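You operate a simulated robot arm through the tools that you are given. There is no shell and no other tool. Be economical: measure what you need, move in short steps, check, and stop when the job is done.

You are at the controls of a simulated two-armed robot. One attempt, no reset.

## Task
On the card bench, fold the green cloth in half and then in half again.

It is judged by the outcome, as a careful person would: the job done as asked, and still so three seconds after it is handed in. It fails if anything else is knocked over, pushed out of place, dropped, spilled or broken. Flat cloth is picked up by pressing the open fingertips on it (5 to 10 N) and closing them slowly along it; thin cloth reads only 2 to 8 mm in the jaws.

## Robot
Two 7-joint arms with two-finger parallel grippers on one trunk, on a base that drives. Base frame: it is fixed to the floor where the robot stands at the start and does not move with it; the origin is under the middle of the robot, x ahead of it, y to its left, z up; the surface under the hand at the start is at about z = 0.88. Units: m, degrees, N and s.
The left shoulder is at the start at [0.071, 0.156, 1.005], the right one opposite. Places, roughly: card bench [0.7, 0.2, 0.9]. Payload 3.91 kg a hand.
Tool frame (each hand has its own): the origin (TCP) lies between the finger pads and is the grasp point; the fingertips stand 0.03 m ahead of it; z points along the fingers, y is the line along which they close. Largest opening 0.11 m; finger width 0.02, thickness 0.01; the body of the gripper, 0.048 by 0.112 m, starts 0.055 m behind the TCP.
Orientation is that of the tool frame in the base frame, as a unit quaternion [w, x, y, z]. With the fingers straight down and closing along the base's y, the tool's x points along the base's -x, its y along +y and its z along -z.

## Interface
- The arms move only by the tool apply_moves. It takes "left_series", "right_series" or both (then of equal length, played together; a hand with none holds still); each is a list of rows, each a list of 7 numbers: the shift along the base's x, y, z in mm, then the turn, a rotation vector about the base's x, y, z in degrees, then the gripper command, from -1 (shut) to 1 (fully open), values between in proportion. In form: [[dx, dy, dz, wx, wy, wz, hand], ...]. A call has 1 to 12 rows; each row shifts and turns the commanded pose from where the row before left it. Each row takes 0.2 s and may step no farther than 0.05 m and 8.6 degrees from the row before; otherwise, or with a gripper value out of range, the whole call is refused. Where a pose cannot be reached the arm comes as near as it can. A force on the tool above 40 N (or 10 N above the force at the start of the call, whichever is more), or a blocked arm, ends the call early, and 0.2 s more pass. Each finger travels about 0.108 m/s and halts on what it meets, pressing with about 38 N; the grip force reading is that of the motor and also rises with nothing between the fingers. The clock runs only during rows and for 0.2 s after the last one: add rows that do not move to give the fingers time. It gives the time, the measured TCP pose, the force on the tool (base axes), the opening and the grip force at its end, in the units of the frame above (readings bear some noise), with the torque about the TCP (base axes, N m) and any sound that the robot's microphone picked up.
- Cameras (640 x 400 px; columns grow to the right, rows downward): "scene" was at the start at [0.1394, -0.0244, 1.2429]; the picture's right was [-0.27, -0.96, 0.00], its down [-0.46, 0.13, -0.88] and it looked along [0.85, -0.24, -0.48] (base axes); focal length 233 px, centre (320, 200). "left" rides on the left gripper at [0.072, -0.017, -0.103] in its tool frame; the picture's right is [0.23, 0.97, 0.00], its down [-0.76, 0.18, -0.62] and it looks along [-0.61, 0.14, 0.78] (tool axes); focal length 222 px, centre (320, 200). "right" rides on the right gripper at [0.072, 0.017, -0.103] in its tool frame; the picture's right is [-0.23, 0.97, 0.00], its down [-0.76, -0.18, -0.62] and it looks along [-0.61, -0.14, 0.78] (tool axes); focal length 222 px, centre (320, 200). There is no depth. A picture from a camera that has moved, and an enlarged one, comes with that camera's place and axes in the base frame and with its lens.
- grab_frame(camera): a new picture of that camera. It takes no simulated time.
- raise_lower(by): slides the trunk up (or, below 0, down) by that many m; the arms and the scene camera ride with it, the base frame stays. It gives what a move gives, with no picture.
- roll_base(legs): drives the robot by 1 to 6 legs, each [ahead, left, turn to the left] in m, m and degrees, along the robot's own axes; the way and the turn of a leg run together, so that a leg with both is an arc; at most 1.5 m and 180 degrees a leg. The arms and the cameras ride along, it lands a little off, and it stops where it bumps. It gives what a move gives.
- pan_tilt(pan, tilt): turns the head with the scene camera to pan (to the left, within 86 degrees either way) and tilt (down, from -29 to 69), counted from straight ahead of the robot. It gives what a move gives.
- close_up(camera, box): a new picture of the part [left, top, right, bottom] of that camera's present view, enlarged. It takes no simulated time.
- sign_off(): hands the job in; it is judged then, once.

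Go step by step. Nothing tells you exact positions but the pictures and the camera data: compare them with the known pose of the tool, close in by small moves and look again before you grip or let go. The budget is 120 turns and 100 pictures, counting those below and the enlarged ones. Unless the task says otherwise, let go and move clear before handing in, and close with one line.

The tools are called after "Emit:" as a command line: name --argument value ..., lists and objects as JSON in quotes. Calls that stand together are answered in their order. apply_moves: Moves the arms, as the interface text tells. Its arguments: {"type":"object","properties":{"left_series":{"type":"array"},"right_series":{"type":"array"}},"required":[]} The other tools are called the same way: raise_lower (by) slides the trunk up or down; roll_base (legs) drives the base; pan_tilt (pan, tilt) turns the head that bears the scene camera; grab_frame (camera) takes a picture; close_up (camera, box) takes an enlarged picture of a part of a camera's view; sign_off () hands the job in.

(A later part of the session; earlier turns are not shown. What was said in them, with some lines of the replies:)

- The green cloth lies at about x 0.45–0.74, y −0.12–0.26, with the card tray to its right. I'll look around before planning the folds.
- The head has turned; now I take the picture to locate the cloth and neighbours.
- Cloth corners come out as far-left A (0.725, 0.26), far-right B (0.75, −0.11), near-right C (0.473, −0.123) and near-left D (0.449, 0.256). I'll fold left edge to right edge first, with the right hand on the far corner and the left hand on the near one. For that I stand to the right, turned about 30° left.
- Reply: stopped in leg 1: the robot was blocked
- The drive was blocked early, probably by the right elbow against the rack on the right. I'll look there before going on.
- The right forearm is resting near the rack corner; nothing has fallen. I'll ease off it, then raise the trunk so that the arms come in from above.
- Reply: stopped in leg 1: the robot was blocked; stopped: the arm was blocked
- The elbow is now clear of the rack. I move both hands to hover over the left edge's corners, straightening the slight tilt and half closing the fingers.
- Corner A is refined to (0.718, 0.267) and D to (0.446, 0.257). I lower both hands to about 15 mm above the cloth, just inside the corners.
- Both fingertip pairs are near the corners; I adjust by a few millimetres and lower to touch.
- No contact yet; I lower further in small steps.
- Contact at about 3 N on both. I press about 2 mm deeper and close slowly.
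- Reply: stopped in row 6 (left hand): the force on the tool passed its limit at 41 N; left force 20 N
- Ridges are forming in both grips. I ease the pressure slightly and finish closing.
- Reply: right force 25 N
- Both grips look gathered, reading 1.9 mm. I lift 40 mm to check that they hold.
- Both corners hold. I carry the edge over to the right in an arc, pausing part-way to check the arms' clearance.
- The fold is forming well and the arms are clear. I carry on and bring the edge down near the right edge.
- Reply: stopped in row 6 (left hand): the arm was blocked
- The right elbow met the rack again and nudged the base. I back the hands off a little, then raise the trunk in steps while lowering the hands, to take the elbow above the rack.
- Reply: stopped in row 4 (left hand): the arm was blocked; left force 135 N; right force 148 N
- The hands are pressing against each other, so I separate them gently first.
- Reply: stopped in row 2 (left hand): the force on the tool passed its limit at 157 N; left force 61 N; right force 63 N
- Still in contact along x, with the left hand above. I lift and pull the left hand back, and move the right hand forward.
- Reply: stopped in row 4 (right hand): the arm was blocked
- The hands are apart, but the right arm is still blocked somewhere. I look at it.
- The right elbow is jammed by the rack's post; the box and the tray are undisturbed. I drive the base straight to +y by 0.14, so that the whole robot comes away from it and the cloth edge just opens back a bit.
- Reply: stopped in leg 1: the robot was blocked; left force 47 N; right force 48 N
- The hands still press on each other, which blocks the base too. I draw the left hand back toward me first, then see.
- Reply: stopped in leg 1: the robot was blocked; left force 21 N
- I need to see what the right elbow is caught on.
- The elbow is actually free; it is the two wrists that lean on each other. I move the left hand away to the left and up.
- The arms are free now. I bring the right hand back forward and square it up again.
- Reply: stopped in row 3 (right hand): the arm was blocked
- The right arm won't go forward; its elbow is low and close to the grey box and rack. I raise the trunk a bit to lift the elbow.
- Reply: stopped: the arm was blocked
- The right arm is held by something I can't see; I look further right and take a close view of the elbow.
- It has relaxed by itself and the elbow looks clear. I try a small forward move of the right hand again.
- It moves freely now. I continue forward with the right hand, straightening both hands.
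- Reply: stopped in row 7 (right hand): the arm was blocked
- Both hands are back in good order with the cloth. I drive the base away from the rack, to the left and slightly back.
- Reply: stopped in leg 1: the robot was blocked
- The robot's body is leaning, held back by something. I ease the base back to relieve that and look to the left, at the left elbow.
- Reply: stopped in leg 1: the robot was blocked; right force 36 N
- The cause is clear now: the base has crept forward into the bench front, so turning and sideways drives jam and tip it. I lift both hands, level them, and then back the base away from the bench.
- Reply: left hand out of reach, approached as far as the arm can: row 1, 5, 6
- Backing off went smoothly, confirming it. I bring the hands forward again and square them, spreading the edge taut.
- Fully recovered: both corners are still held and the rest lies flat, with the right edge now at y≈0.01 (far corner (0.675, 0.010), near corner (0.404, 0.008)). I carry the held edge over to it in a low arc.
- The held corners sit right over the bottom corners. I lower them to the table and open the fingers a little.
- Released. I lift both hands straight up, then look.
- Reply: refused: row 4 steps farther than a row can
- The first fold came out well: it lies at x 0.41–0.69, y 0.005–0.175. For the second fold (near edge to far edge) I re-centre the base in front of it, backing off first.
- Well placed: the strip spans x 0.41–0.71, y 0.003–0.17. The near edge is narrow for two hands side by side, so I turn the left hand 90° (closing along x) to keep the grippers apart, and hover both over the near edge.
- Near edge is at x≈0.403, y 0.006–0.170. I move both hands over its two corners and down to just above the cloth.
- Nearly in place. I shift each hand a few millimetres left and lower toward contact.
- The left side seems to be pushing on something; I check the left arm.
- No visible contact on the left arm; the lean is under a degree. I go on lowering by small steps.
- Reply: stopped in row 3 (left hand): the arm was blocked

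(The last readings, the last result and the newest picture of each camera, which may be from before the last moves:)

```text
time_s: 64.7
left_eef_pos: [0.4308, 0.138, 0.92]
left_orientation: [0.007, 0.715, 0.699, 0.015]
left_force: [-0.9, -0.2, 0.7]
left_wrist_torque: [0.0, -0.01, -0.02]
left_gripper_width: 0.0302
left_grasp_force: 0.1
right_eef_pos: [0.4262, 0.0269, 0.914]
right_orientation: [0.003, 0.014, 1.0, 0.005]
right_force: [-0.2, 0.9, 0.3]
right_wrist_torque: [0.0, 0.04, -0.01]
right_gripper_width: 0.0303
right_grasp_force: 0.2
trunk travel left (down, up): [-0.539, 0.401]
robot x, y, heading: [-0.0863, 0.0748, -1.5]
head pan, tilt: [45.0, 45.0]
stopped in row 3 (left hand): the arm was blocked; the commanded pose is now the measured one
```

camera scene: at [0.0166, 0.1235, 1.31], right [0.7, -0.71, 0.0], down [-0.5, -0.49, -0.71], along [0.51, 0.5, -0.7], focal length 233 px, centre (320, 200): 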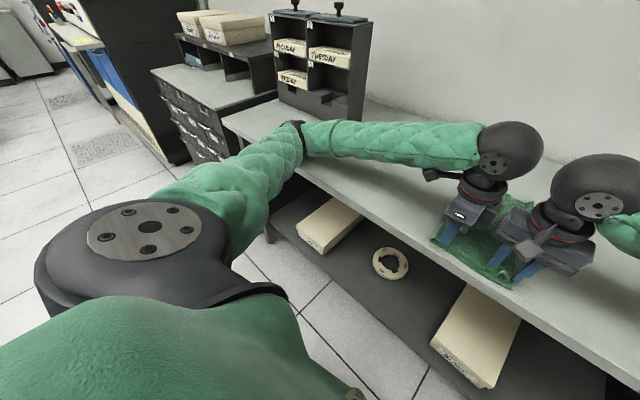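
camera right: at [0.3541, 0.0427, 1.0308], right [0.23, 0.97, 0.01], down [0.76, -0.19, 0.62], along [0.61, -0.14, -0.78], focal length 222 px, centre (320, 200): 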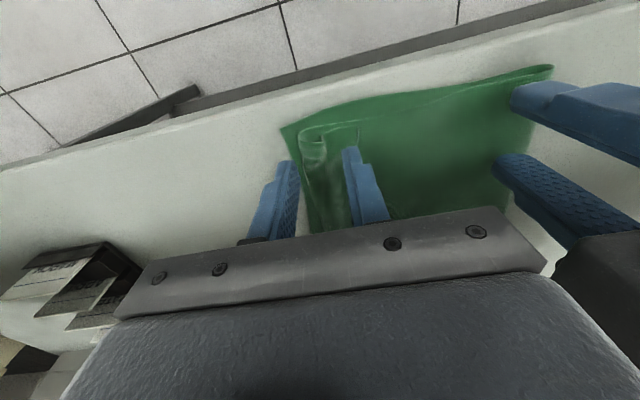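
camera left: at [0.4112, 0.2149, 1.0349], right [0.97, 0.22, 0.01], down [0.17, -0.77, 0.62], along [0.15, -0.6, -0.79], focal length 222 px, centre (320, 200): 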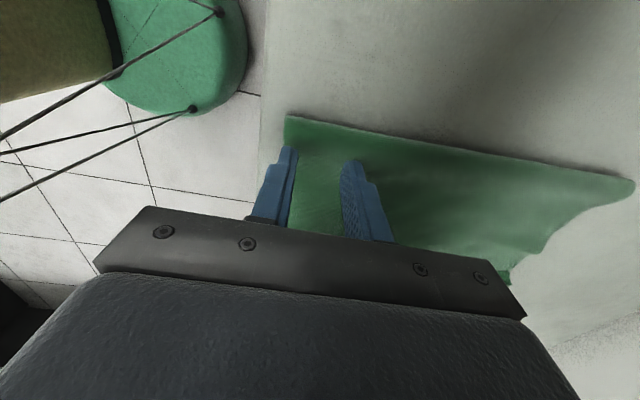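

The left arm is indeed blocked by something above the wrist. I take one look further left and one back at the wrists.

Emit:
close_up --camera "scene" --box '[160, 80, 640, 340]'

Emit:
pan_tilt --pan 15 --tilt 35

Emit:
grab_frame --camera "scene"

```text
1.33 times, centred on (400, 210) of scene
camera zoom: at [0.0157, 0.1206, 1.3073], right [0.69, -0.72, 0.0], down [-0.5, -0.48, -0.72], along [0.51, 0.5, -0.7], focal length 311 px, centre (213, 187)
```

zoom: 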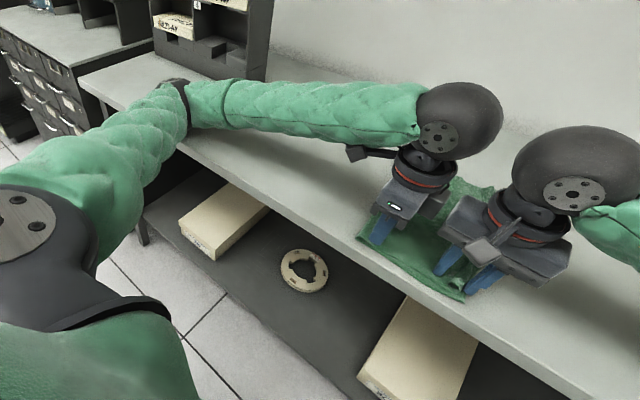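

```text
time_s: 65.6
left_eef_pos: [0.4317, 0.1387, 0.9199]
left_orientation: [0.008, 0.715, 0.699, 0.015]
left_force: [0.7, -0.2, -0.3]
left_wrist_torque: [-0.04, 0.03, -0.03]
left_gripper_width: 0.0299
left_grasp_force: 0.1
right_eef_pos: [0.4272, 0.0263, 0.9146]
right_orientation: [0.002, 0.014, 1.0, 0.005]
right_force: [-0.4, 0.5, -0.4]
right_wrist_torque: [-0.01, -0.01, -0.01]
right_gripper_width: 0.0301
right_grasp_force: 0.0
trunk travel left (down, up): [-0.539, 0.401]
robot x, y, heading: [-0.087, 0.0741, -1.5]
head pan, tilt: [15.0, 35.0]
```

```text
42 pictures are left
camera scene: at [0.0432, 0.0854, 1.323], right [0.24, -0.97, -0.01], down [-0.55, -0.13, -0.82], along [0.8, 0.2, -0.57], focal length 233 px, centre (320, 200)
```

scene: 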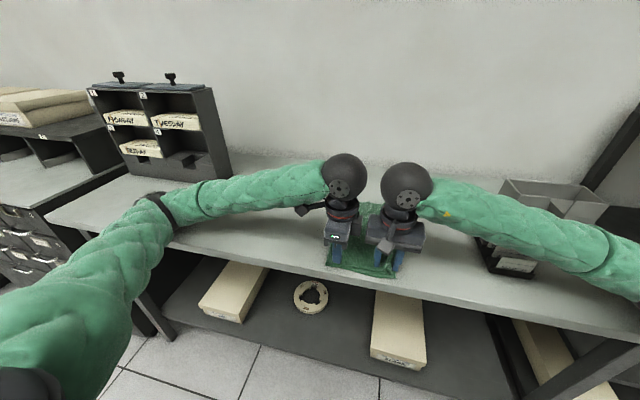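

Now I see it: both elbows hang low and the left one rests on the bench top (which explains the earlier jams too). I lift the hands and raise the trunk so that the elbows ride well clear.

Emit:
apply_moves --left_series '[[0, 0, 15, 0, 0, 0, -0.45], [0, 0, 20, 0, 0, 0, -0.45], [0, 0, 20, 0, 0, 0, -0.45]]' --right_series '[[0, 0, 15, 0, 0, 0, -0.45], [0, 0, 20, 0, 0, 0, -0.45], [0, 0, 20, 0, 0, 0, -0.45]]'

Emit:
raise_lower --by 0.22

Emit:
grab_frame --camera "scene"

```text
time_s: 66.4
left_eef_pos: [0.4357, 0.1462, 0.9681]
left_orientation: [0.006, 0.715, 0.699, 0.007]
left_force: [-0.4, 0.8, 0.0]
left_wrist_torque: [0.03, -0.05, 0.0]
left_gripper_width: 0.0302
left_grasp_force: 0.0
right_eef_pos: [0.4292, 0.0328, 0.9657]
right_orientation: [0.0, 0.013, 1.0, 0.001]
right_force: [-0.2, 0.0, -0.6]
right_wrist_torque: [0.01, 0.0, 0.02]
right_gripper_width: 0.0305
right_grasp_force: 0.0
trunk travel left (down, up): [-0.539, 0.401]
robot x, y, heading: [-0.0858, 0.073, -1.1]
head pan, tilt: [15.0, 35.0]
```

```text
time_s: 68.7
left_eef_pos: [0.4367, 0.1456, 1.1871]
left_orientation: [0.004, 0.715, 0.699, 0.006]
left_force: [1.3, -0.3, -0.7]
left_wrist_torque: [0.0, 0.01, -0.01]
left_gripper_width: 0.0301
left_grasp_force: 0.1
right_eef_pos: [0.4317, 0.0347, 1.1848]
right_orientation: [-0.001, 0.013, 1.0, 0.001]
right_force: [-0.1, -0.2, -0.9]
right_wrist_torque: [0.02, 0.03, 0.0]
right_gripper_width: 0.0304
right_grasp_force: 0.1
trunk travel left (down, up): [-0.759, 0.181]
robot x, y, heading: [-0.0855, 0.0777, -1.1]
head pan, tilt: [15.0, 35.0]
```

```text
41 pictures are left
camera scene: at [0.0525, 0.097, 1.5414], right [0.24, -0.97, 0.0], down [-0.56, -0.14, -0.82], along [0.79, 0.2, -0.57], focal length 233 px, centre (320, 200)
```

scene: 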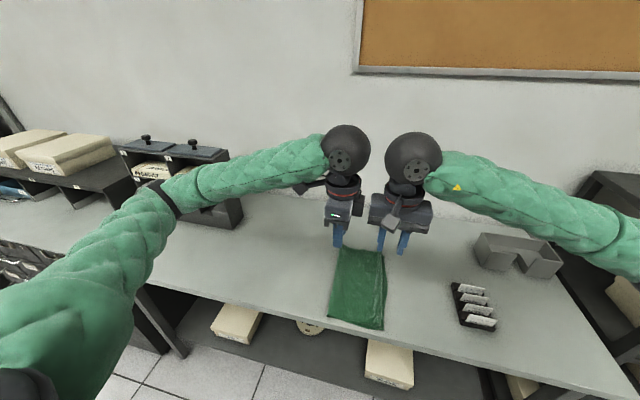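

The trunk is up freely. Now I lower the hands to just above the cloth's near edge.

Emit:
apply_moves --left_series '[[-2, 0, -32, 0, 0, 0, -0.45], [-2, 0, -32, 0, 0, 0, -0.45], [-2, 1, -32, 0, 0, 0, -0.45], [-2, 1, -32, 0, 0, 0, -0.45], [0, 1, -32, 0, 0, 0, -0.45], [0, 0, -32, 0, 0, 0, -0.45], [0, 0, -32, 0, 0, 0, -0.45], [0, 0, -31, 0, 0, 0, -0.45], [0, 0, 0, 0, 0, 0, -0.45]]' --right_series '[[-1, 0, -32, 0, 0, 0, -0.45], [-1, 0, -32, 0, 0, 0, -0.45], [-1, 0, -32, 0, 0, 0, -0.45], [-1, 0, -32, 0, 0, 0, -0.45], [-1, 0, -32, 0, 0, 0, -0.45], [0, 0, -32, 0, 0, 0, -0.45], [0, 0, -32, 0, 0, 0, -0.45], [0, 0, -30, 0, 0, 0, -0.45], [0, 0, 0, 0, 0, 0, -0.45]]'

Emit:
grab_frame --camera "scene"

Emit:
grab_frame --camera "right"

```text
time_s: 70.7
left_eef_pos: [0.4289, 0.1514, 0.9316]
left_orientation: [0.005, 0.715, 0.699, 0.006]
left_force: [0.4, -0.1, 0.7]
left_wrist_torque: [-0.03, 0.0, 0.02]
left_gripper_width: 0.0303
left_grasp_force: 0.0
right_eef_pos: [0.4249, 0.0338, 0.9329]
right_orientation: [0.0, 0.014, 1.0, 0.002]
right_force: [-0.7, 0.4, 0.8]
right_wrist_torque: [0.01, 0.01, 0.04]
right_gripper_width: 0.0304
right_grasp_force: 0.1
trunk travel left (down, up): [-0.759, 0.181]
robot x, y, heading: [-0.0859, 0.08, -1.2]
head pan, tilt: [15.0, 35.0]
```

```text
40 pictures are left
camera scene: at [0.0521, 0.0969, 1.5415], right [0.24, -0.97, 0.0], down [-0.56, -0.14, -0.82], along [0.79, 0.2, -0.57], focal length 233 px, centre (320, 200)
```

scene: 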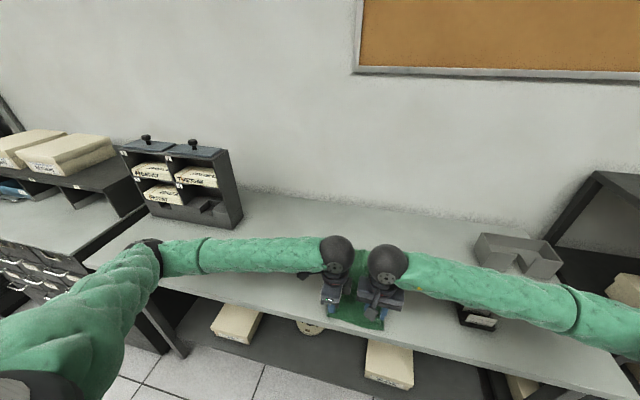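

```text
39 pictures are left
camera right: at [0.3527, 0.0533, 1.0359], right [0.25, 0.97, 0.0], down [0.76, -0.2, 0.62], along [0.6, -0.16, -0.78], focal length 222 px, centre (320, 200)
```

right: 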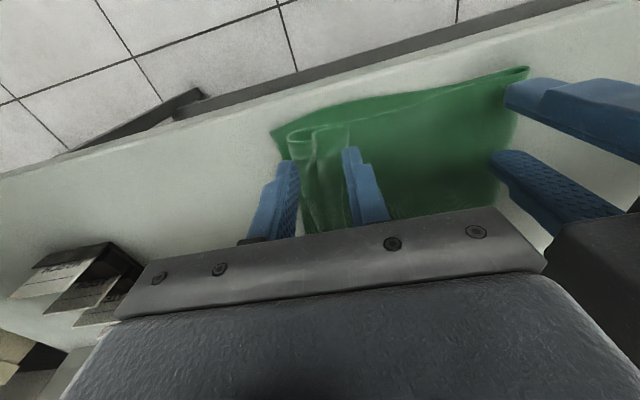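

Emit:
apply_moves --left_series '[[0, -2, -6, 0, 0, 0, -0.45], [0, 0, -6, 0, 0, 0, -0.45], [0, 0, -3, 0, 0, 0, -0.45], [0, 0, -2, 0, 0, 0, -0.45], [0, 0, 0, 0, 0, 0, -0.45]]' --right_series '[[0, 2, -6, 0, 0, 0, -0.45], [0, 0, -6, 0, 0, 0, -0.45], [0, 0, -4, 0, 0, 0, -0.45], [0, 0, -2, 0, 0, 0, -0.45], [0, 0, 0, 0, 0, 0, -0.45]]'

```text
time_s: 71.9
left_eef_pos: [0.428, 0.1465, 0.916]
left_orientation: [0.006, 0.714, 0.7, 0.007]
left_force: [0.6, -0.6, -1.1]
left_wrist_torque: [0.0, 0.03, -0.01]
left_gripper_width: 0.0304
left_grasp_force: 0.1
right_eef_pos: [0.4254, 0.0361, 0.9142]
right_orientation: [-0.001, 0.014, 1.0, 0.001]
right_force: [-0.5, -0.3, 1.8]
right_wrist_torque: [0.0, 0.02, 0.01]
right_gripper_width: 0.0304
right_grasp_force: 0.0
trunk travel left (down, up): [-0.759, 0.181]
robot x, y, heading: [-0.0835, 0.0761, -1.3]
head pan, tilt: [15.0, 35.0]
```

Emit:
apply_moves --left_series '[[0, 0, -2, 0, 0, 0, -0.45], [0, 0, -2, 0, 0, 0, -0.45], [0, 0, 0, 0, 0, 0, -0.45]]' --right_series '[[0, 0, -1, 0, 0, 0, -0.45], [0, 0, -1, 0, 0, 0, -0.45], [0, 0, 0, 0, 0, 0, -0.45]]'

```text
time_s: 72.7
left_eef_pos: [0.4284, 0.1488, 0.9124]
left_orientation: [0.006, 0.715, 0.699, 0.006]
left_force: [0.6, -1.2, 6.1]
left_wrist_torque: [-0.04, 0.11, 0.05]
left_gripper_width: 0.0303
left_grasp_force: 0.1
right_eef_pos: [0.4257, 0.0362, 0.9127]
right_orientation: [0.0, 0.013, 1.0, 0.001]
right_force: [0.0, 0.9, 18.2]
right_wrist_torque: [-0.13, 0.04, 0.02]
right_gripper_width: 0.0302
right_grasp_force: 0.1
trunk travel left (down, up): [-0.759, 0.181]
robot x, y, heading: [-0.0845, 0.0763, -1.1]
head pan, tilt: [15.0, 35.0]
```

Contact on both. I ease the right slightly and close both slowly.

Emit:
apply_moves --left_series '[[0, 0, 0, 0, 0, 0, -0.48], [0, 0, 0, 0, 0, 0, -0.53], [0, 0, 0, 0, 0, 0, -0.58], [0, 0, 0, 0, 0, 0, -0.63], [0, 0, 0, 0, 0, 0, -0.68], [0, 0, 0, 0, 0, 0, -0.73], [0, 0, 0, 0, 0, 0, -0.78], [0, 0, 0, 0, 0, 0, -0.83], [0, 0, 0, 0, 0, 0, -0.88], [0, 0, 0, 0, 0, 0, -0.94], [0, 0, 0, 0, 0, 0, -1], [0, 0, 0, 0, 0, 0, -1]]' --right_series '[[0, 0, 0.6, 0, 0, 0, -0.48], [0, 0, 0, 0, 0, 0, -0.53], [0, 0, 0, 0, 0, 0, -0.58], [0, 0, 0, 0, 0, 0, -0.63], [0, 0, 0, 0, 0, 0, -0.68], [0, 0, 0, 0, 0, 0, -0.73], [0, 0, 0, 0, 0, 0, -0.78], [0, 0, 0, 0, 0, 0, -0.83], [0, 0, 0, 0, 0, 0, -0.88], [0, 0, 0, 0, 0, 0, -0.94], [0, 0, 0, 0, 0, 0, -1], [0, 0, 0, 0, 0, 0, -1]]'

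Emit:
grab_frame --camera "right"

Emit:
grab_frame --camera "left"

```text
time_s: 75.3
left_eef_pos: [0.4275, 0.1476, 0.912]
left_orientation: [0.006, 0.715, 0.699, 0.006]
left_force: [0.7, 0.0, 9.9]
left_wrist_torque: [0.03, 0.04, 0.02]
left_gripper_width: 0.0018
left_grasp_force: 37.8
right_eef_pos: [0.4259, 0.036, 0.9132]
right_orientation: [0.0, 0.013, 1.0, 0.001]
right_force: [-1.9, -0.1, 15.9]
right_wrist_torque: [-0.04, 0.09, -0.04]
right_gripper_width: 0.0025
right_grasp_force: 38.1
trunk travel left (down, up): [-0.759, 0.181]
robot x, y, heading: [-0.0835, 0.0756, -0.9]
head pan, tilt: [15.0, 35.0]
```

```text
38 pictures are left
camera right: at [0.353, 0.0559, 1.0163], right [0.25, 0.97, 0.0], down [0.76, -0.2, 0.62], along [0.6, -0.16, -0.78], focal length 222 px, centre (320, 200)
```

right: 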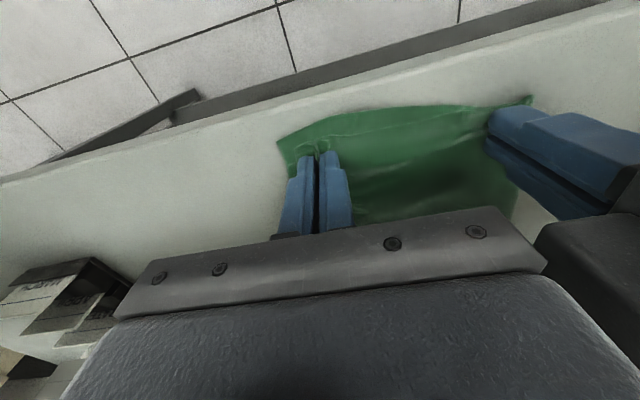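

```text
37 pictures are left
camera left: at [0.4104, 0.2214, 1.0149], right [0.98, 0.21, 0.02], down [0.15, -0.77, 0.63], along [0.14, -0.61, -0.78], focal length 222 px, centre (320, 200)
```

left: 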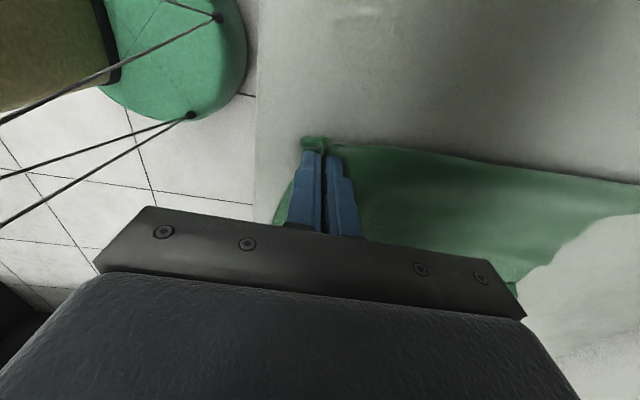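

Both closed on cloth (2.5 and 1.8 mm). I lift 45 mm and check whether both layers come along.

Emit:
apply_moves --left_series '[[0, 0, 10, 0, 0, 0, -1], [2, 0, 15, 0, 0, 0, -1], [2, 0, 20, 0, 0, 0, -1], [0, 0, 0, 0, 0, 0, -1]]' --right_series '[[0, 0, 10, 0, 0, 0, -1], [2, 0, 15, 0, 0, 0, -1], [2, 0, 20, 0, 0, 0, -1], [0, 0, 0, 0, 0, 0, -1]]'

Emit:
pan_tilt --pan 0 --tilt 55

Emit:
close_up --camera "scene" --box '[220, 100, 420, 225]'

Emit:
grab_frame --camera "right"

Emit:
grab_frame --camera "left"

```text
time_s: 76.3
left_eef_pos: [0.4333, 0.1464, 0.9579]
left_orientation: [0.005, 0.715, 0.699, 0.006]
left_force: [0.0, 0.4, 0.1]
left_wrist_torque: [-0.04, 0.04, 0.03]
left_gripper_width: 0.0018
left_grasp_force: 38.2
right_eef_pos: [0.4298, 0.0359, 0.9562]
right_orientation: [-0.001, 0.014, 1.0, 0.001]
right_force: [-0.1, -0.2, 0.4]
right_wrist_torque: [0.01, -0.01, 0.0]
right_gripper_width: 0.0024
right_grasp_force: 37.7
trunk travel left (down, up): [-0.759, 0.181]
robot x, y, heading: [-0.0874, 0.0777, -1.6]
head pan, tilt: [15.0, 35.0]
```

```text
time_s: 77.2
left_eef_pos: [0.4319, 0.1461, 0.9562]
left_orientation: [0.005, 0.714, 0.7, 0.006]
left_force: [0.0, 0.4, -0.6]
left_wrist_torque: [0.01, 0.03, -0.01]
left_gripper_width: 0.0018
left_grasp_force: 38.4
right_eef_pos: [0.4293, 0.0373, 0.9575]
right_orientation: [-0.001, 0.012, 1.0, 0.001]
right_force: [0.0, 0.7, -0.9]
right_wrist_torque: [0.01, 0.0, 0.01]
right_gripper_width: 0.0023
right_grasp_force: 37.8
trunk travel left (down, up): [-0.759, 0.181]
robot x, y, heading: [-0.09, 0.0756, -1.1]
head pan, tilt: [0.0, 55.0]
```

```text
3.20 times, centred on (320, 162) of scene
camera zoom: at [0.039, 0.0745, 1.5133], right [-0.02, -1.0, 0.0], down [-0.82, 0.01, -0.57], along [0.57, -0.01, -0.82], focal length 746 px, centre (320, 320)
```

zoom: 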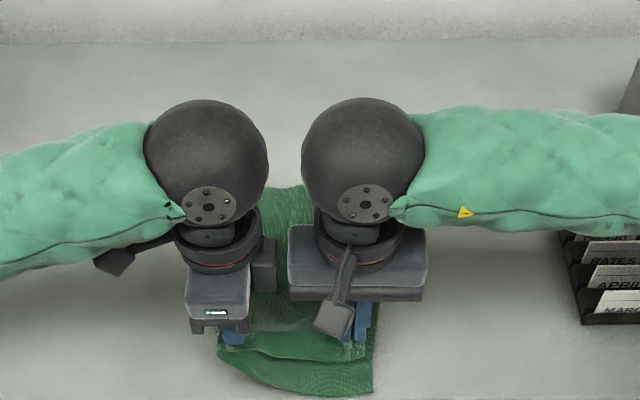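

```text
35 pictures are left
camera right: at [0.3579, 0.0566, 1.0599], right [0.25, 0.97, 0.0], down [0.76, -0.2, 0.62], along [0.6, -0.16, -0.78], focal length 222 px, centre (320, 200)
```

right: 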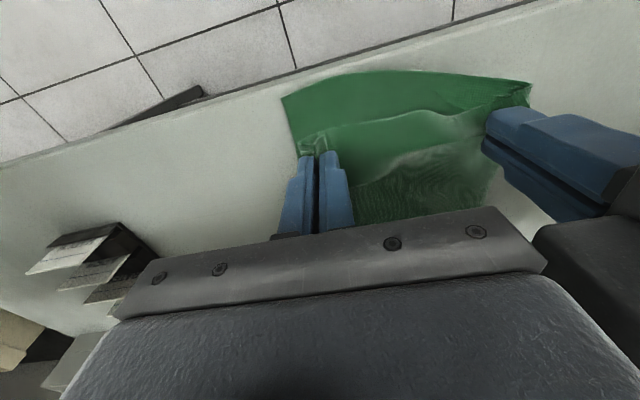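

```text
34 pictures are left
camera left: at [0.415, 0.2202, 1.0592], right [0.98, 0.21, 0.02], down [0.15, -0.77, 0.63], along [0.14, -0.61, -0.78], focal length 222 px, centre (320, 200)
```

left: 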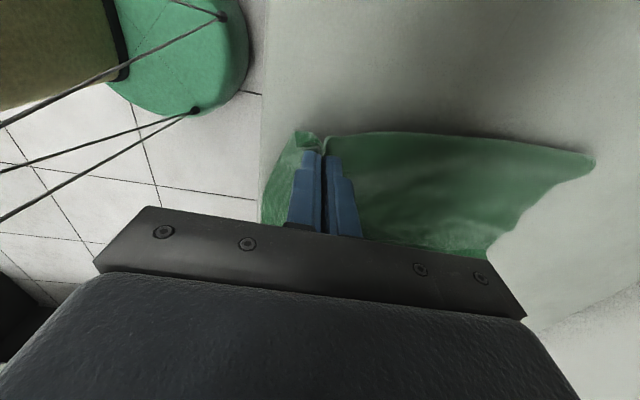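

Only the top layer came up on the right, but doing the layers one after the other gives the same stack: top layer first, then the bottom layer's free corner over it. I carry the held edge forward to the far edge.

Emit:
apply_moves --left_series '[[12, 0, 18, 0, 0, 0, -1], [18, 0, 18, 0, 0, 0, -1], [22, 0, 16, 0, 0, 0, -1], [24, 0, 10, 0, 0, 0, -1], [24, 0, 4, 0, 0, 0, -1], [24, 0, -2, 0, 0, 0, -1], [24, 0, -8, 0, 0, 0, -1], [24, 0, -14, 0, 0, 0, -1], [24, 0, -18, 0, 0, 0, -1], [24, 0, -20, 0, 0, 0, -1], [18, 0, -18, 0, 0, 0, -1], [0, 0, 0, 0, 0, 0, -1]]' --right_series '[[12, -1, 18, 0, 0, 0, -1], [18, -1, 18, 0, 0, 0, -1], [22, -1, 16, 0, 0, 0, -1], [24, -1, 10, 0, 0, 0, -1], [24, 0, 4, 0, 0, 0, -1], [24, 0, -2, 0, 0, 0, -1], [24, 0, -8, 0, 0, 0, -1], [24, 0, -14, 0, 0, 0, -1], [24, 0, -18, 0, 0, 0, -1], [24, 0, -20, 0, 0, 0, -1], [18, 0, -18, 0, 0, 0, -1], [0, 0, 0, 0, 0, 0, -1]]'

Emit:
grab_frame --camera "scene"

Emit:
grab_frame --camera "right"

Emit:
grab_frame --camera "left"

```text
time_s: 79.8
left_eef_pos: [0.67, 0.1453, 0.9429]
left_orientation: [0.006, 0.715, 0.699, 0.005]
left_force: [-0.6, 1.1, 0.6]
left_wrist_torque: [0.02, -0.03, 0.07]
left_gripper_width: 0.002
left_grasp_force: 38.0
right_eef_pos: [0.6684, 0.0331, 0.9432]
right_orientation: [-0.001, 0.013, 1.0, 0.0]
right_force: [-0.2, -0.3, -0.3]
right_wrist_torque: [0.01, 0.0, -0.02]
right_gripper_width: 0.0021
right_grasp_force: 38.5
trunk travel left (down, up): [-0.759, 0.181]
robot x, y, heading: [-0.0817, 0.0749, -1.0]
head pan, tilt: [0.0, 55.0]
```

```text
33 pictures are left
camera scene: at [0.0382, 0.0744, 1.5133], right [-0.02, -1.0, 0.0], down [-0.82, 0.02, -0.57], along [0.57, -0.01, -0.82], focal length 233 px, centre (320, 200)
```

scene: 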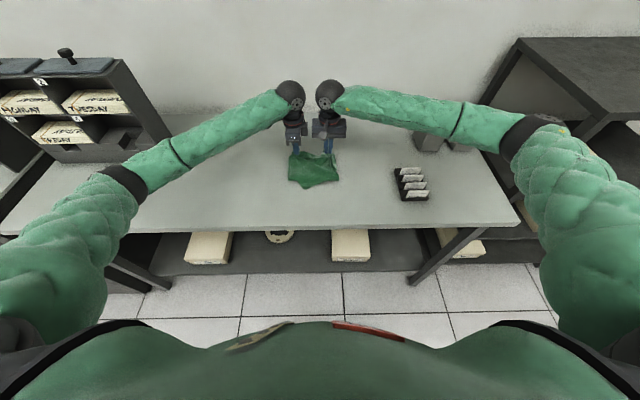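

```text
32 pictures are left
camera right: at [0.5964, 0.0523, 1.0465], right [0.25, 0.97, 0.0], down [0.76, -0.2, 0.62], along [0.6, -0.16, -0.78], focal length 222 px, centre (320, 200)
```

right: 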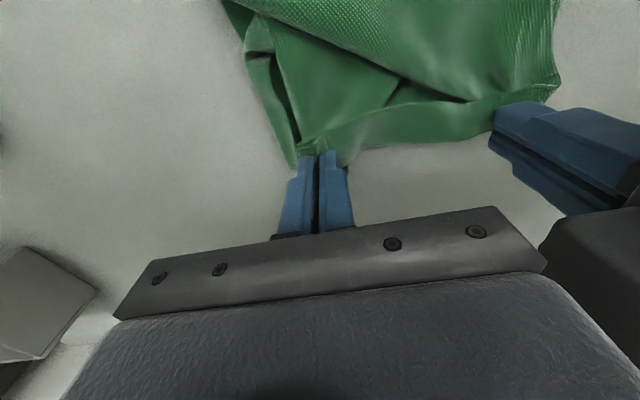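

```text
31 pictures are left
camera left: at [0.6519, 0.2201, 1.0453], right [0.98, 0.21, 0.02], down [0.15, -0.77, 0.63], along [0.14, -0.61, -0.78], focal length 222 px, centre (320, 200)
```

left: 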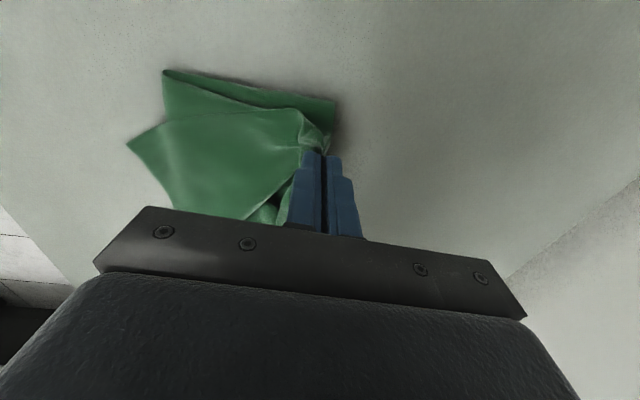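

Emit:
close_up --camera "scene" --box '[270, 135, 366, 195]'

```text
6.67 times, centred on (318, 165) of scene
camera zoom: at [0.0382, 0.0744, 1.5133], right [-0.02, -1.0, 0.0], down [-0.82, 0.02, -0.57], along [0.57, -0.01, -0.82], focal length 1554 px, centre (333, 433)
```

zoom: 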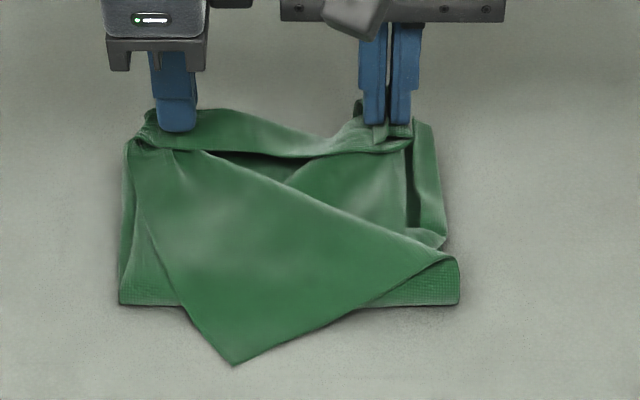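

As predicted: the top layer is over, and the bottom layer's free corner lies at about (0.521, 0.118). I lower both hands and let go with the right only, while the left keeps holding its corner.

Emit:
apply_moves --left_series '[[1, 0, -10, 0, 0, 0, -1], [1, 0, -10, 0, 0, 0, -1], [0, 0, -5, 0, 0, 0, -1], [0, 0, 0, 0, 0, 0, -1], [0, 0, 0, 0, 0, 0, -1], [0, 0, 0, 0, 0, 0, -1], [0, 0, 0, 0, 0, 0, -1], [0, 0, 0, 0, 0, 0, -1], [0, 0, 0, 0, 0, 0, -1], [0, 0, 0, 0, 0, 0, -1]]' --right_series '[[1, -3, -10, 0, 0, 0, -1], [1, -3, -10, 0, 0, 0, -1], [0, -2, -5, 0, 0, 0, -1], [0, 0, 0, 0, 0, 0, -0.9], [0, 0, 0, 0, 0, 0, -0.75], [0, 0, 0, 0, 0, 0, -0.6], [0, 0, 0, 0, 0, 0, -0.55], [0, 0, 15, 0, 0, 0, -0.55], [0, 0, 25, 0, 0, 0, -0.55], [0, 0, 30, 0, 0, 0, -0.55]]'

Emit:
close_up --camera "scene" --box '[270, 135, 366, 195]'

```text
time_s: 82.0
left_eef_pos: [0.6726, 0.1467, 0.9168]
left_orientation: [0.006, 0.714, 0.7, 0.006]
left_force: [1.2, 0.3, 1.2]
left_wrist_torque: [0.02, 0.01, 0.02]
left_gripper_width: 0.0019
left_grasp_force: 38.5
right_eef_pos: [0.6707, 0.0232, 0.9886]
right_orientation: [-0.001, 0.013, 1.0, 0.0]
right_force: [0.6, 0.5, 0.6]
right_wrist_torque: [0.0, -0.02, 0.01]
right_gripper_width: 0.0247
right_grasp_force: 0.1
trunk travel left (down, up): [-0.759, 0.181]
robot x, y, heading: [-0.0837, 0.077, -1.4]
head pan, tilt: [0.0, 55.0]
```

```text
6.67 times, centred on (318, 165) of scene
camera zoom: at [0.0385, 0.0747, 1.5132], right [-0.02, -1.0, 0.0], down [-0.82, 0.02, -0.57], along [0.57, -0.01, -0.82], focal length 1554 px, centre (333, 433)
```

zoom: 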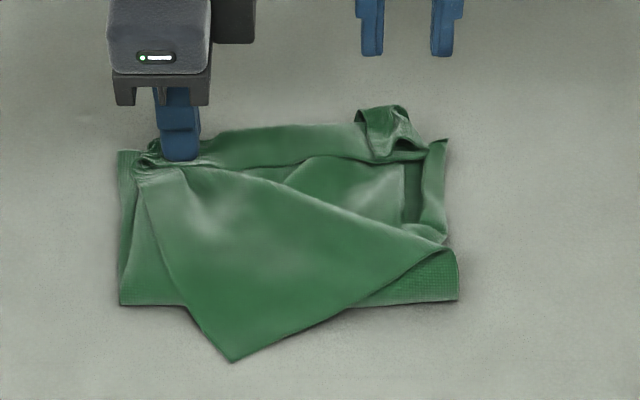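

The right corner is down. I take the right hand to the loose bottom corner.

Emit:
apply_moves --right_series '[[-32, 10, 5, 0, 0, 0, -0.45], [-32, 15, 0, 0, 0, 0, -0.45], [-32, 25, 0, 0, 0, 0, -0.45], [-31, 35, 0, 0, 0, 0, -0.45], [0, 0, -30, 0, 0, 0, -0.45], [0, 0, -32, 0, 0, 0, -0.45], [0, 0, 0, 0, 0, 0, -0.45]]'

Emit:
grab_frame --camera "right"

Emit:
close_up --camera "scene" --box '[270, 135, 366, 195]'

```text
time_s: 83.6
left_eef_pos: [0.6724, 0.1474, 0.9181]
left_orientation: [0.005, 0.714, 0.7, 0.006]
left_force: [0.0, -0.5, 0.6]
left_wrist_torque: [0.02, 0.04, 0.03]
left_gripper_width: 0.0019
left_grasp_force: 37.9
right_eef_pos: [0.5436, 0.1086, 0.9297]
right_orientation: [-0.001, 0.013, 1.0, 0.001]
right_force: [0.3, 0.3, -0.5]
right_wrist_torque: [0.0, -0.01, 0.02]
right_gripper_width: 0.0306
right_grasp_force: 0.1
trunk travel left (down, up): [-0.759, 0.181]
robot x, y, heading: [-0.082, 0.076, -1.2]
head pan, tilt: [0.0, 55.0]
```

```text
28 pictures are left
camera right: at [0.4717, 0.1295, 1.034], right [0.25, 0.97, 0.0], down [0.76, -0.2, 0.62], along [0.6, -0.16, -0.78], focal length 222 px, centre (320, 200)
```

right: 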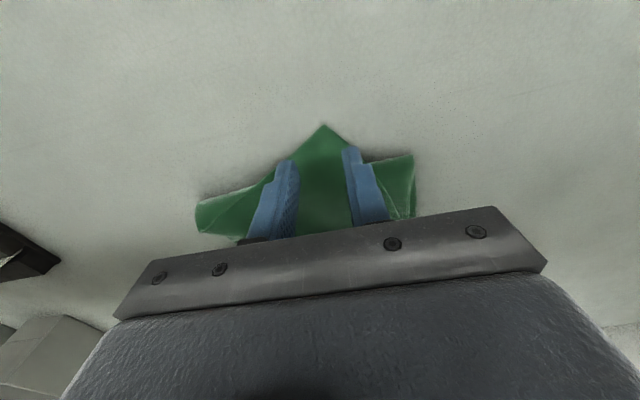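

```text
6.67 times, centred on (318, 165) of scene
camera zoom: at [0.0388, 0.0743, 1.5133], right [-0.02, -1.0, 0.0], down [-0.82, 0.02, -0.57], along [0.57, -0.01, -0.82], focal length 1554 px, centre (333, 433)
```

zoom: 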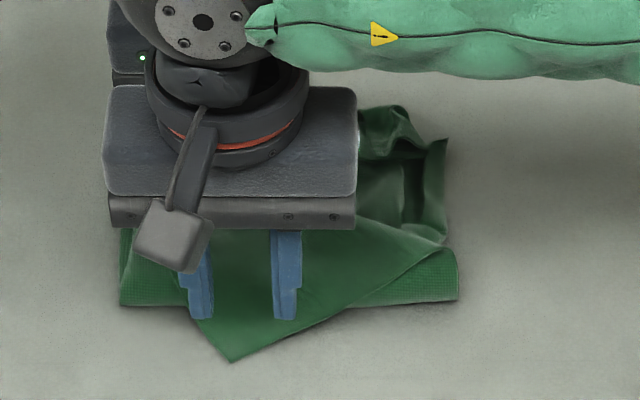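

The fingers straddle the flap near its corner. I nudge a little left and lower to contact.

Emit:
apply_moves --right_series '[[-1, 4, -5, 0, 0, 0, -0.5], [0, 0, -5, 0, 0, 0, -0.5], [0, 0, -4, 0, 0, 0, -0.5], [0, 0, -2, 0, 0, 0, -0.5], [0, 0, -1, 0, 0, 0, -0.5], [0, 0, 0, 0, 0, 0, -0.5]]'

```text
time_s: 85.0
left_eef_pos: [0.673, 0.148, 0.9167]
left_orientation: [0.006, 0.714, 0.7, 0.005]
left_force: [0.9, -0.3, 0.8]
left_wrist_torque: [0.02, -0.04, 0.0]
left_gripper_width: 0.0021
left_grasp_force: 38.0
right_eef_pos: [0.5433, 0.1128, 0.9138]
right_orientation: [-0.001, 0.014, 1.0, 0.002]
right_force: [-1.1, 0.4, 0.5]
right_wrist_torque: [-0.01, 0.0, 0.02]
right_gripper_width: 0.0276
right_grasp_force: 0.1
trunk travel left (down, up): [-0.759, 0.181]
robot x, y, heading: [-0.0871, 0.0801, -1.1]
head pan, tilt: [0.0, 55.0]
```

Emit:
apply_moves --right_series '[[0, 0, -2, 0, 0, 0, -0.5], [0, 0, -1.2, 0, 0, 0, -0.5], [0, 0, 0, 0, 0, 0, -0.5]]'

```text
time_s: 85.8
left_eef_pos: [0.673, 0.1475, 0.9178]
left_orientation: [0.005, 0.715, 0.699, 0.007]
left_force: [-0.1, -0.4, 1.0]
left_wrist_torque: [0.01, -0.01, 0.03]
left_gripper_width: 0.0017
left_grasp_force: 38.1
right_eef_pos: [0.5437, 0.1134, 0.9104]
right_orientation: [0.0, 0.013, 1.0, 0.001]
right_force: [0.4, -2.0, 9.7]
right_wrist_torque: [-0.11, -0.06, 0.03]
right_gripper_width: 0.0279
right_grasp_force: 0.0
trunk travel left (down, up): [-0.759, 0.181]
robot x, y, heading: [-0.0857, 0.0762, -1.1]
head pan, tilt: [0.0, 55.0]
```

Contact at about 10 N. I close slowly and lift a little.

Emit:
apply_moves --right_series '[[0, 0, 0, 0, 0, 0, -0.55], [0, 0, 0, 0, 0, 0, -0.6], [0, 0, 0, 0, 0, 0, -0.65], [0, 0, 0, 0, 0, 0, -0.7], [0, 0, 0, 0, 0, 0, -0.75], [0, 0, 0, 0, 0, 0, -0.8], [0, 0, 0, 0, 0, 0, -0.85], [0, 0, 0, 0, 0, 0, -0.9], [0, 0, 0, 0, 0, 0, -0.95], [0, 0, 0, 0, 0, 0, -1], [0, 0, 0, 0, 0, 0, -1]]'

Emit:
apply_moves --right_series '[[0, 0, 10, 0, 0, 0, -1], [3, -2, 15, 0, 0, 0, -1], [6, -4, 15, 0, 0, 0, -1], [0, 0, 0, 0, 0, 0, -1]]'

Emit:
grab_frame --camera "right"

```text
time_s: 88.2
left_eef_pos: [0.6722, 0.1481, 0.9181]
left_orientation: [0.004, 0.715, 0.699, 0.006]
left_force: [0.0, -1.0, 0.7]
left_wrist_torque: [-0.01, 0.01, 0.05]
left_gripper_width: 0.0018
left_grasp_force: 37.7
right_eef_pos: [0.5423, 0.1147, 0.912]
right_orientation: [0.0, 0.013, 1.0, 0.0]
right_force: [0.7, 1.1, 18.2]
right_wrist_torque: [0.04, -0.08, -0.01]
right_gripper_width: 0.0011
right_grasp_force: 37.8
trunk travel left (down, up): [-0.759, 0.181]
robot x, y, heading: [-0.0881, 0.0799, -1.0]
head pan, tilt: [0.0, 55.0]
```

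```text
time_s: 89.2
left_eef_pos: [0.6737, 0.1468, 0.917]
left_orientation: [0.005, 0.715, 0.7, 0.005]
left_force: [0.0, -0.2, 0.0]
left_wrist_torque: [0.05, 0.03, 0.01]
left_gripper_width: 0.002
left_grasp_force: 38.3
right_eef_pos: [0.5511, 0.1076, 0.9515]
right_orientation: [-0.001, 0.014, 1.0, 0.001]
right_force: [-1.0, -0.3, 0.3]
right_wrist_torque: [-0.01, 0.01, 0.03]
right_gripper_width: 0.0009
right_grasp_force: 37.4
trunk travel left (down, up): [-0.759, 0.181]
robot x, y, heading: [-0.0863, 0.0757, -1.1]
head pan, tilt: [0.0, 55.0]
```

```text
26 pictures are left
camera right: at [0.4796, 0.1276, 1.0545], right [0.25, 0.97, 0.0], down [0.76, -0.2, 0.62], along [0.6, -0.16, -0.78], focal length 222 px, centre (320, 200)
```

right: 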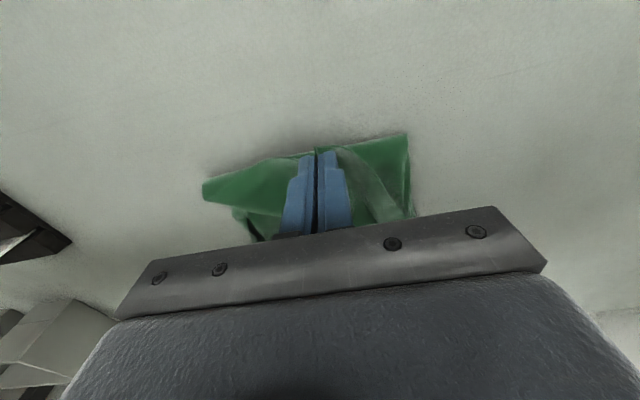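

The flap's corner is up between the fingers. I carry it over to the far right corner.

Emit:
apply_moves --right_series '[[14, -12, 18, 0, 0, 0, -1], [18, -14, 15, 0, 0, 0, -1], [22, -14, 5, 0, 0, 0, -1], [24, -14, 0, 0, 0, 0, -1], [24, -14, -8, 0, 0, 0, -1], [23, -13, -15, 0, 0, 0, -1], [0, 0, -15, 0, 0, 0, -1], [0, 0, 0, 0, 0, 0, -1]]'

Emit:
close_up --camera "scene" --box '[270, 135, 366, 195]'

Emit:
grab_frame --camera "right"

```text
time_s: 91.0
left_eef_pos: [0.6725, 0.1465, 0.9178]
left_orientation: [0.005, 0.715, 0.699, 0.007]
left_force: [-0.1, 0.9, 1.1]
left_wrist_torque: [0.0, 0.0, 0.03]
left_gripper_width: 0.0013
left_grasp_force: 37.9
right_eef_pos: [0.6766, 0.026, 0.9494]
right_orientation: [-0.001, 0.013, 1.0, 0.0]
right_force: [-0.3, 0.1, 0.3]
right_wrist_torque: [0.02, -0.03, 0.0]
right_gripper_width: 0.001
right_grasp_force: 37.8
trunk travel left (down, up): [-0.759, 0.181]
robot x, y, heading: [-0.0839, 0.0748, -1.1]
head pan, tilt: [0.0, 55.0]
```

```text
6.67 times, centred on (318, 165) of scene
camera zoom: at [0.039, 0.0743, 1.5132], right [-0.02, -1.0, 0.0], down [-0.82, 0.02, -0.57], along [0.57, -0.01, -0.82], focal length 1554 px, centre (333, 433)
```

zoom: 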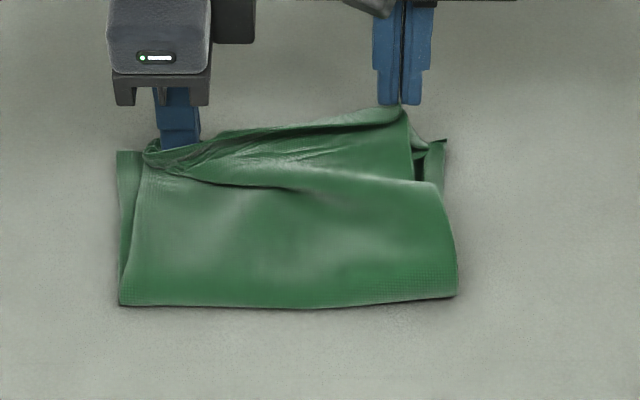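

```text
24 pictures are left
camera right: at [0.6045, 0.0454, 1.0529], right [0.25, 0.97, 0.0], down [0.76, -0.2, 0.62], along [0.6, -0.16, -0.78], focal length 222 px, centre (320, 200)
```

right: 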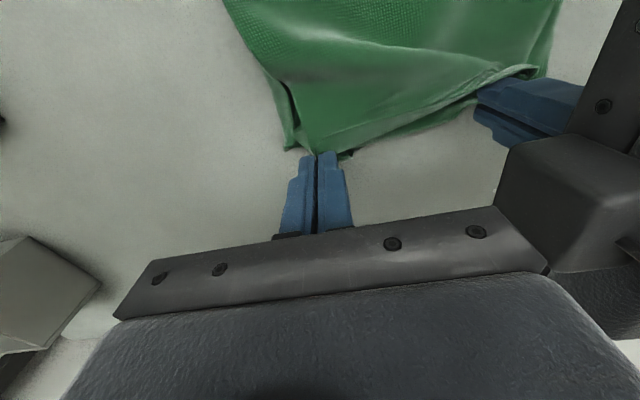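

The fold is closing neatly. I stretch the corner slightly right, set it down and release both hands.

Emit:
apply_moves --left_series '[[0, 0, 0, 0, 0, 0, -1], [0, 0, 0, 0, 0, 0, -1], [0, 0, 0, 0, 0, 0, -1], [0, 0, 0, 0, 0, 0, -1], [0, 0, 0, 0, 0, 0, -0.9], [0, 0, 0, 0, 0, 0, -0.75], [0, 0, 0, 0, 0, 0, -0.65], [0, 0, 0, 0, 0, 0, -0.65], [0, 0, 15, 0, 0, 0, -0.65], [0, 0, 25, 0, 0, 0, -0.65], [0, 0, 30, 0, 0, 0, -0.65]]' --right_series '[[0, -4, -10, 0, 0, 0, -1], [1, -4, -10, 0, 0, 0, -1], [1, -4, -10, 0, 0, 0, -1], [0, 0, 0, 0, 0, 0, -1], [0, 0, 0, 0, 0, 0, -0.9], [0, 0, 0, 0, 0, 0, -0.75], [0, 0, 0, 0, 0, 0, -0.65], [0, 0, 0, 0, 0, 0, -0.65], [0, 0, 15, 0, 0, 0, -0.65], [0, 0, 25, 0, 0, 0, -0.65], [0, 0, 30, 0, 0, 0, -0.65]]'

Emit:
apply_moves --left_series '[[0, 10, 30, 0, 0, 0, -0.65], [0, 35, 20, 0, 0, 0, -0.65], [0, 40, 0, 0, 0, 0, -0.65], [0, 40, 0, 0, 0, 0, -0.65]]' --right_series '[[0, 0, 35, 0, 0, 0, -0.65], [10, -5, 35, 0, 0, 0, -0.65], [20, -5, 0, 0, 0, 0, -0.65], [0, 0, 0, 0, 0, 0, -0.65]]'

Emit:
close_up --camera "scene" --box '[270, 135, 366, 195]'

Emit:
grab_frame --camera "scene"

```text
time_s: 93.4
left_eef_pos: [0.6702, 0.1468, 0.9887]
left_orientation: [0.006, 0.714, 0.7, 0.005]
left_force: [0.1, -0.4, 0.0]
left_wrist_torque: [-0.01, -0.01, 0.03]
left_gripper_width: 0.0191
left_grasp_force: 0.0
right_eef_pos: [0.6771, 0.0161, 0.9891]
right_orientation: [-0.001, 0.012, 1.0, 0.001]
right_force: [0.2, -0.5, 0.4]
right_wrist_torque: [0.04, -0.01, 0.02]
right_gripper_width: 0.0189
right_grasp_force: 0.0
trunk travel left (down, up): [-0.759, 0.181]
robot x, y, heading: [-0.0858, 0.075, -1.0]
head pan, tilt: [0.0, 55.0]
```

```text
time_s: 94.4
left_eef_pos: [0.6714, 0.2729, 1.0391]
left_orientation: [0.005, 0.715, 0.699, 0.005]
left_force: [0.0, -0.1, -0.6]
left_wrist_torque: [0.0, 0.02, 0.01]
left_gripper_width: 0.0193
left_grasp_force: 0.1
right_eef_pos: [0.7057, 0.0055, 1.0602]
right_orientation: [0.0, 0.015, 1.0, 0.0]
right_force: [0.3, -0.1, 0.7]
right_wrist_torque: [-0.02, 0.0, -0.02]
right_gripper_width: 0.0195
right_grasp_force: 0.0
trunk travel left (down, up): [-0.759, 0.181]
robot x, y, heading: [-0.0867, 0.0772, -1.2]
head pan, tilt: [0.0, 55.0]
```

```text
6.67 times, centred on (318, 165) of scene
camera zoom: at [0.0375, 0.0757, 1.5134], right [-0.02, -1.0, 0.0], down [-0.82, 0.02, -0.57], along [0.57, -0.01, -0.82], focal length 1554 px, centre (333, 433)
```

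zoom: 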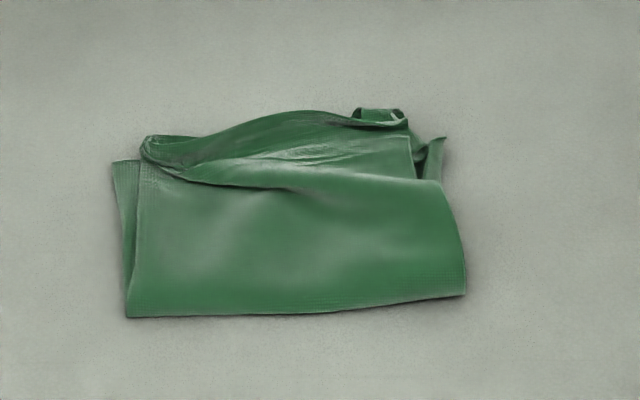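

```text
22 pictures are left
camera scene: at [0.0375, 0.0757, 1.5134], right [-0.02, -1.0, 0.0], down [-0.82, 0.02, -0.57], along [0.57, -0.01, -0.82], focal length 233 px, centre (320, 200)
```

scene: 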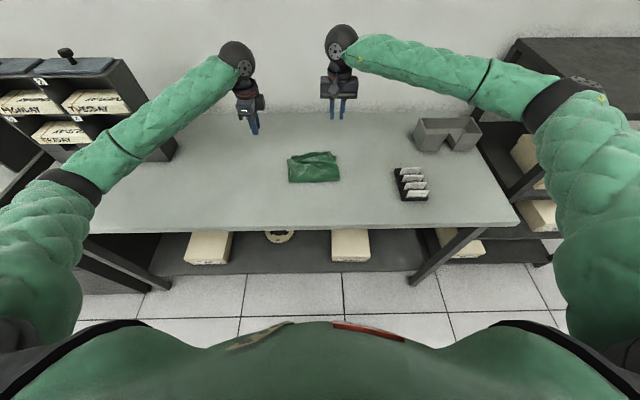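

The cloth is now a quarter-size packet with a soft pleat on top; tray and box are untouched. I pat it flat once with the right hand's open fingertips.

Emit:
apply_moves --right_series '[[-17, 29, 0, 0, 0, 0, 0.7], [-17, 29, 0, 0, 0, 0, 0.7], [-16, 28, 0, 0, 0, 0, 0.7], [0, 0, -35, 0, 0, 0, 0.7], [0, 0, -35, 0, 0, 0, 0.7], [0, 0, -35, 0, 0, 0, 0.7], [0, 0, -20, 0, 0, 0, 0.7], [0, 0, -8, 0, 0, 0, 0.7], [0, 0, -5, 0, 0, 0, 0.7], [0, 0, 0, 0, 0, 0, 0.7]]'

```text
time_s: 96.6
left_eef_pos: [0.6724, 0.2726, 1.0388]
left_orientation: [0.006, 0.714, 0.7, 0.006]
left_force: [-0.4, 0.2, 0.5]
left_wrist_torque: [-0.03, 0.0, 0.0]
left_gripper_width: 0.0192
left_grasp_force: 0.0
right_eef_pos: [0.6578, 0.0907, 0.9223]
right_orientation: [-0.002, 0.013, 1.0, 0.001]
right_force: [-0.3, -0.8, 0.3]
right_wrist_torque: [-0.02, -0.04, 0.02]
right_gripper_width: 0.0933
right_grasp_force: 0.1
trunk travel left (down, up): [-0.759, 0.181]
robot x, y, heading: [-0.0848, 0.0717, -1.1]
head pan, tilt: [0.0, 55.0]
```

Emit:
apply_moves --right_series '[[0, 0, -4, 0, 0, 0, 0.7], [0, 0, -2, 0, 0, 0, 0.7], [0, 0, -1, 0, 0, 0, 0.7], [0, 0, 0, 0, 0, 0, 0.7], [0, 0, 15, 0, 0, 0, 0.7], [-25, 0, 10, 0, 0, 0, 0.7], [0, 0, -10, 0, 0, 0, 0.7], [0, 0, -15, 0, 0, 0, 0.7], [0, 0, 0, 0, 0, 0, 0.7], [0, 0, 20, 0, 0, 0, 0.7], [0, 0, 40, 0, 0, 0, 0.7]]'

Emit:
apply_moves --right_series '[[10, -10, 40, 0, 0, 0, 0.7], [20, -25, 30, 0, 0, 0, 0.7], [20, -30, 0, 0, 0, 0, 0.7], [20, -30, 0, 0, 0, 0, 0.7]]'

Emit:
close_up --camera "scene" --box '[270, 135, 366, 195]'

```text
time_s: 99.0
left_eef_pos: [0.6722, 0.2726, 1.0396]
left_orientation: [0.006, 0.714, 0.7, 0.004]
left_force: [-0.1, 0.0, 0.2]
left_wrist_torque: [0.0, -0.02, -0.02]
left_gripper_width: 0.0193
left_grasp_force: 0.1
right_eef_pos: [0.634, 0.0893, 0.9754]
right_orientation: [-0.001, 0.013, 1.0, 0.0]
right_force: [-0.7, 0.2, 0.3]
right_wrist_torque: [-0.01, -0.02, 0.0]
right_gripper_width: 0.0935
right_grasp_force: 0.1
trunk travel left (down, up): [-0.759, 0.181]
robot x, y, heading: [-0.0847, 0.0781, -1.3]
head pan, tilt: [0.0, 55.0]
```

```text
time_s: 100.0
left_eef_pos: [0.671, 0.2715, 1.0387]
left_orientation: [0.005, 0.714, 0.7, 0.006]
left_force: [0.0, -0.2, 0.1]
left_wrist_torque: [-0.02, 0.03, 0.0]
left_gripper_width: 0.0193
left_grasp_force: 0.0
right_eef_pos: [0.7028, -0.0047, 1.0468]
right_orientation: [0.0, 0.013, 1.0, 0.0]
right_force: [0.2, -0.8, 0.4]
right_wrist_torque: [-0.01, -0.01, 0.0]
right_gripper_width: 0.0936
right_grasp_force: 0.1
trunk travel left (down, up): [-0.759, 0.181]
robot x, y, heading: [-0.0865, 0.0779, -0.8]
head pan, tilt: [0.0, 55.0]
```

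```text
6.67 times, centred on (318, 165) of scene
camera zoom: at [0.0387, 0.0737, 1.5133], right [-0.02, -1.0, 0.0], down [-0.82, 0.02, -0.57], along [0.57, -0.01, -0.82], focal length 1554 px, centre (333, 433)
```

zoom: 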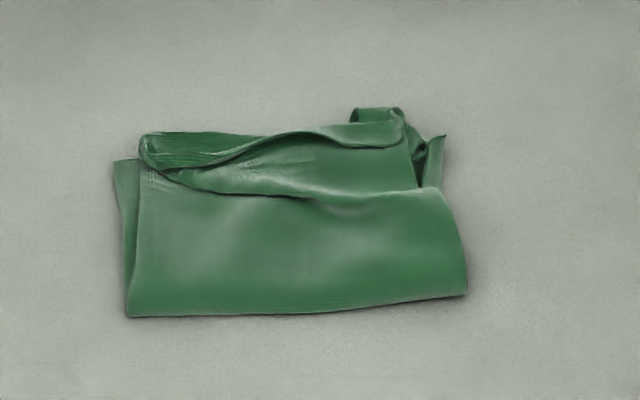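

The cloth lies folded in half and in half again. Both hands are open and clear, and the tray and boxes are where they were. I hand in.

Emit:
sign_off

```text
The job is handed in.
```

The green cloth is folded in half and then in half again, and handed in. The packet is a quarter of the original size, with a soft pleat still showing on top. The elbows bumped the bench and the rack along the way, but I saw nothing knocked over or shifted on the bench.
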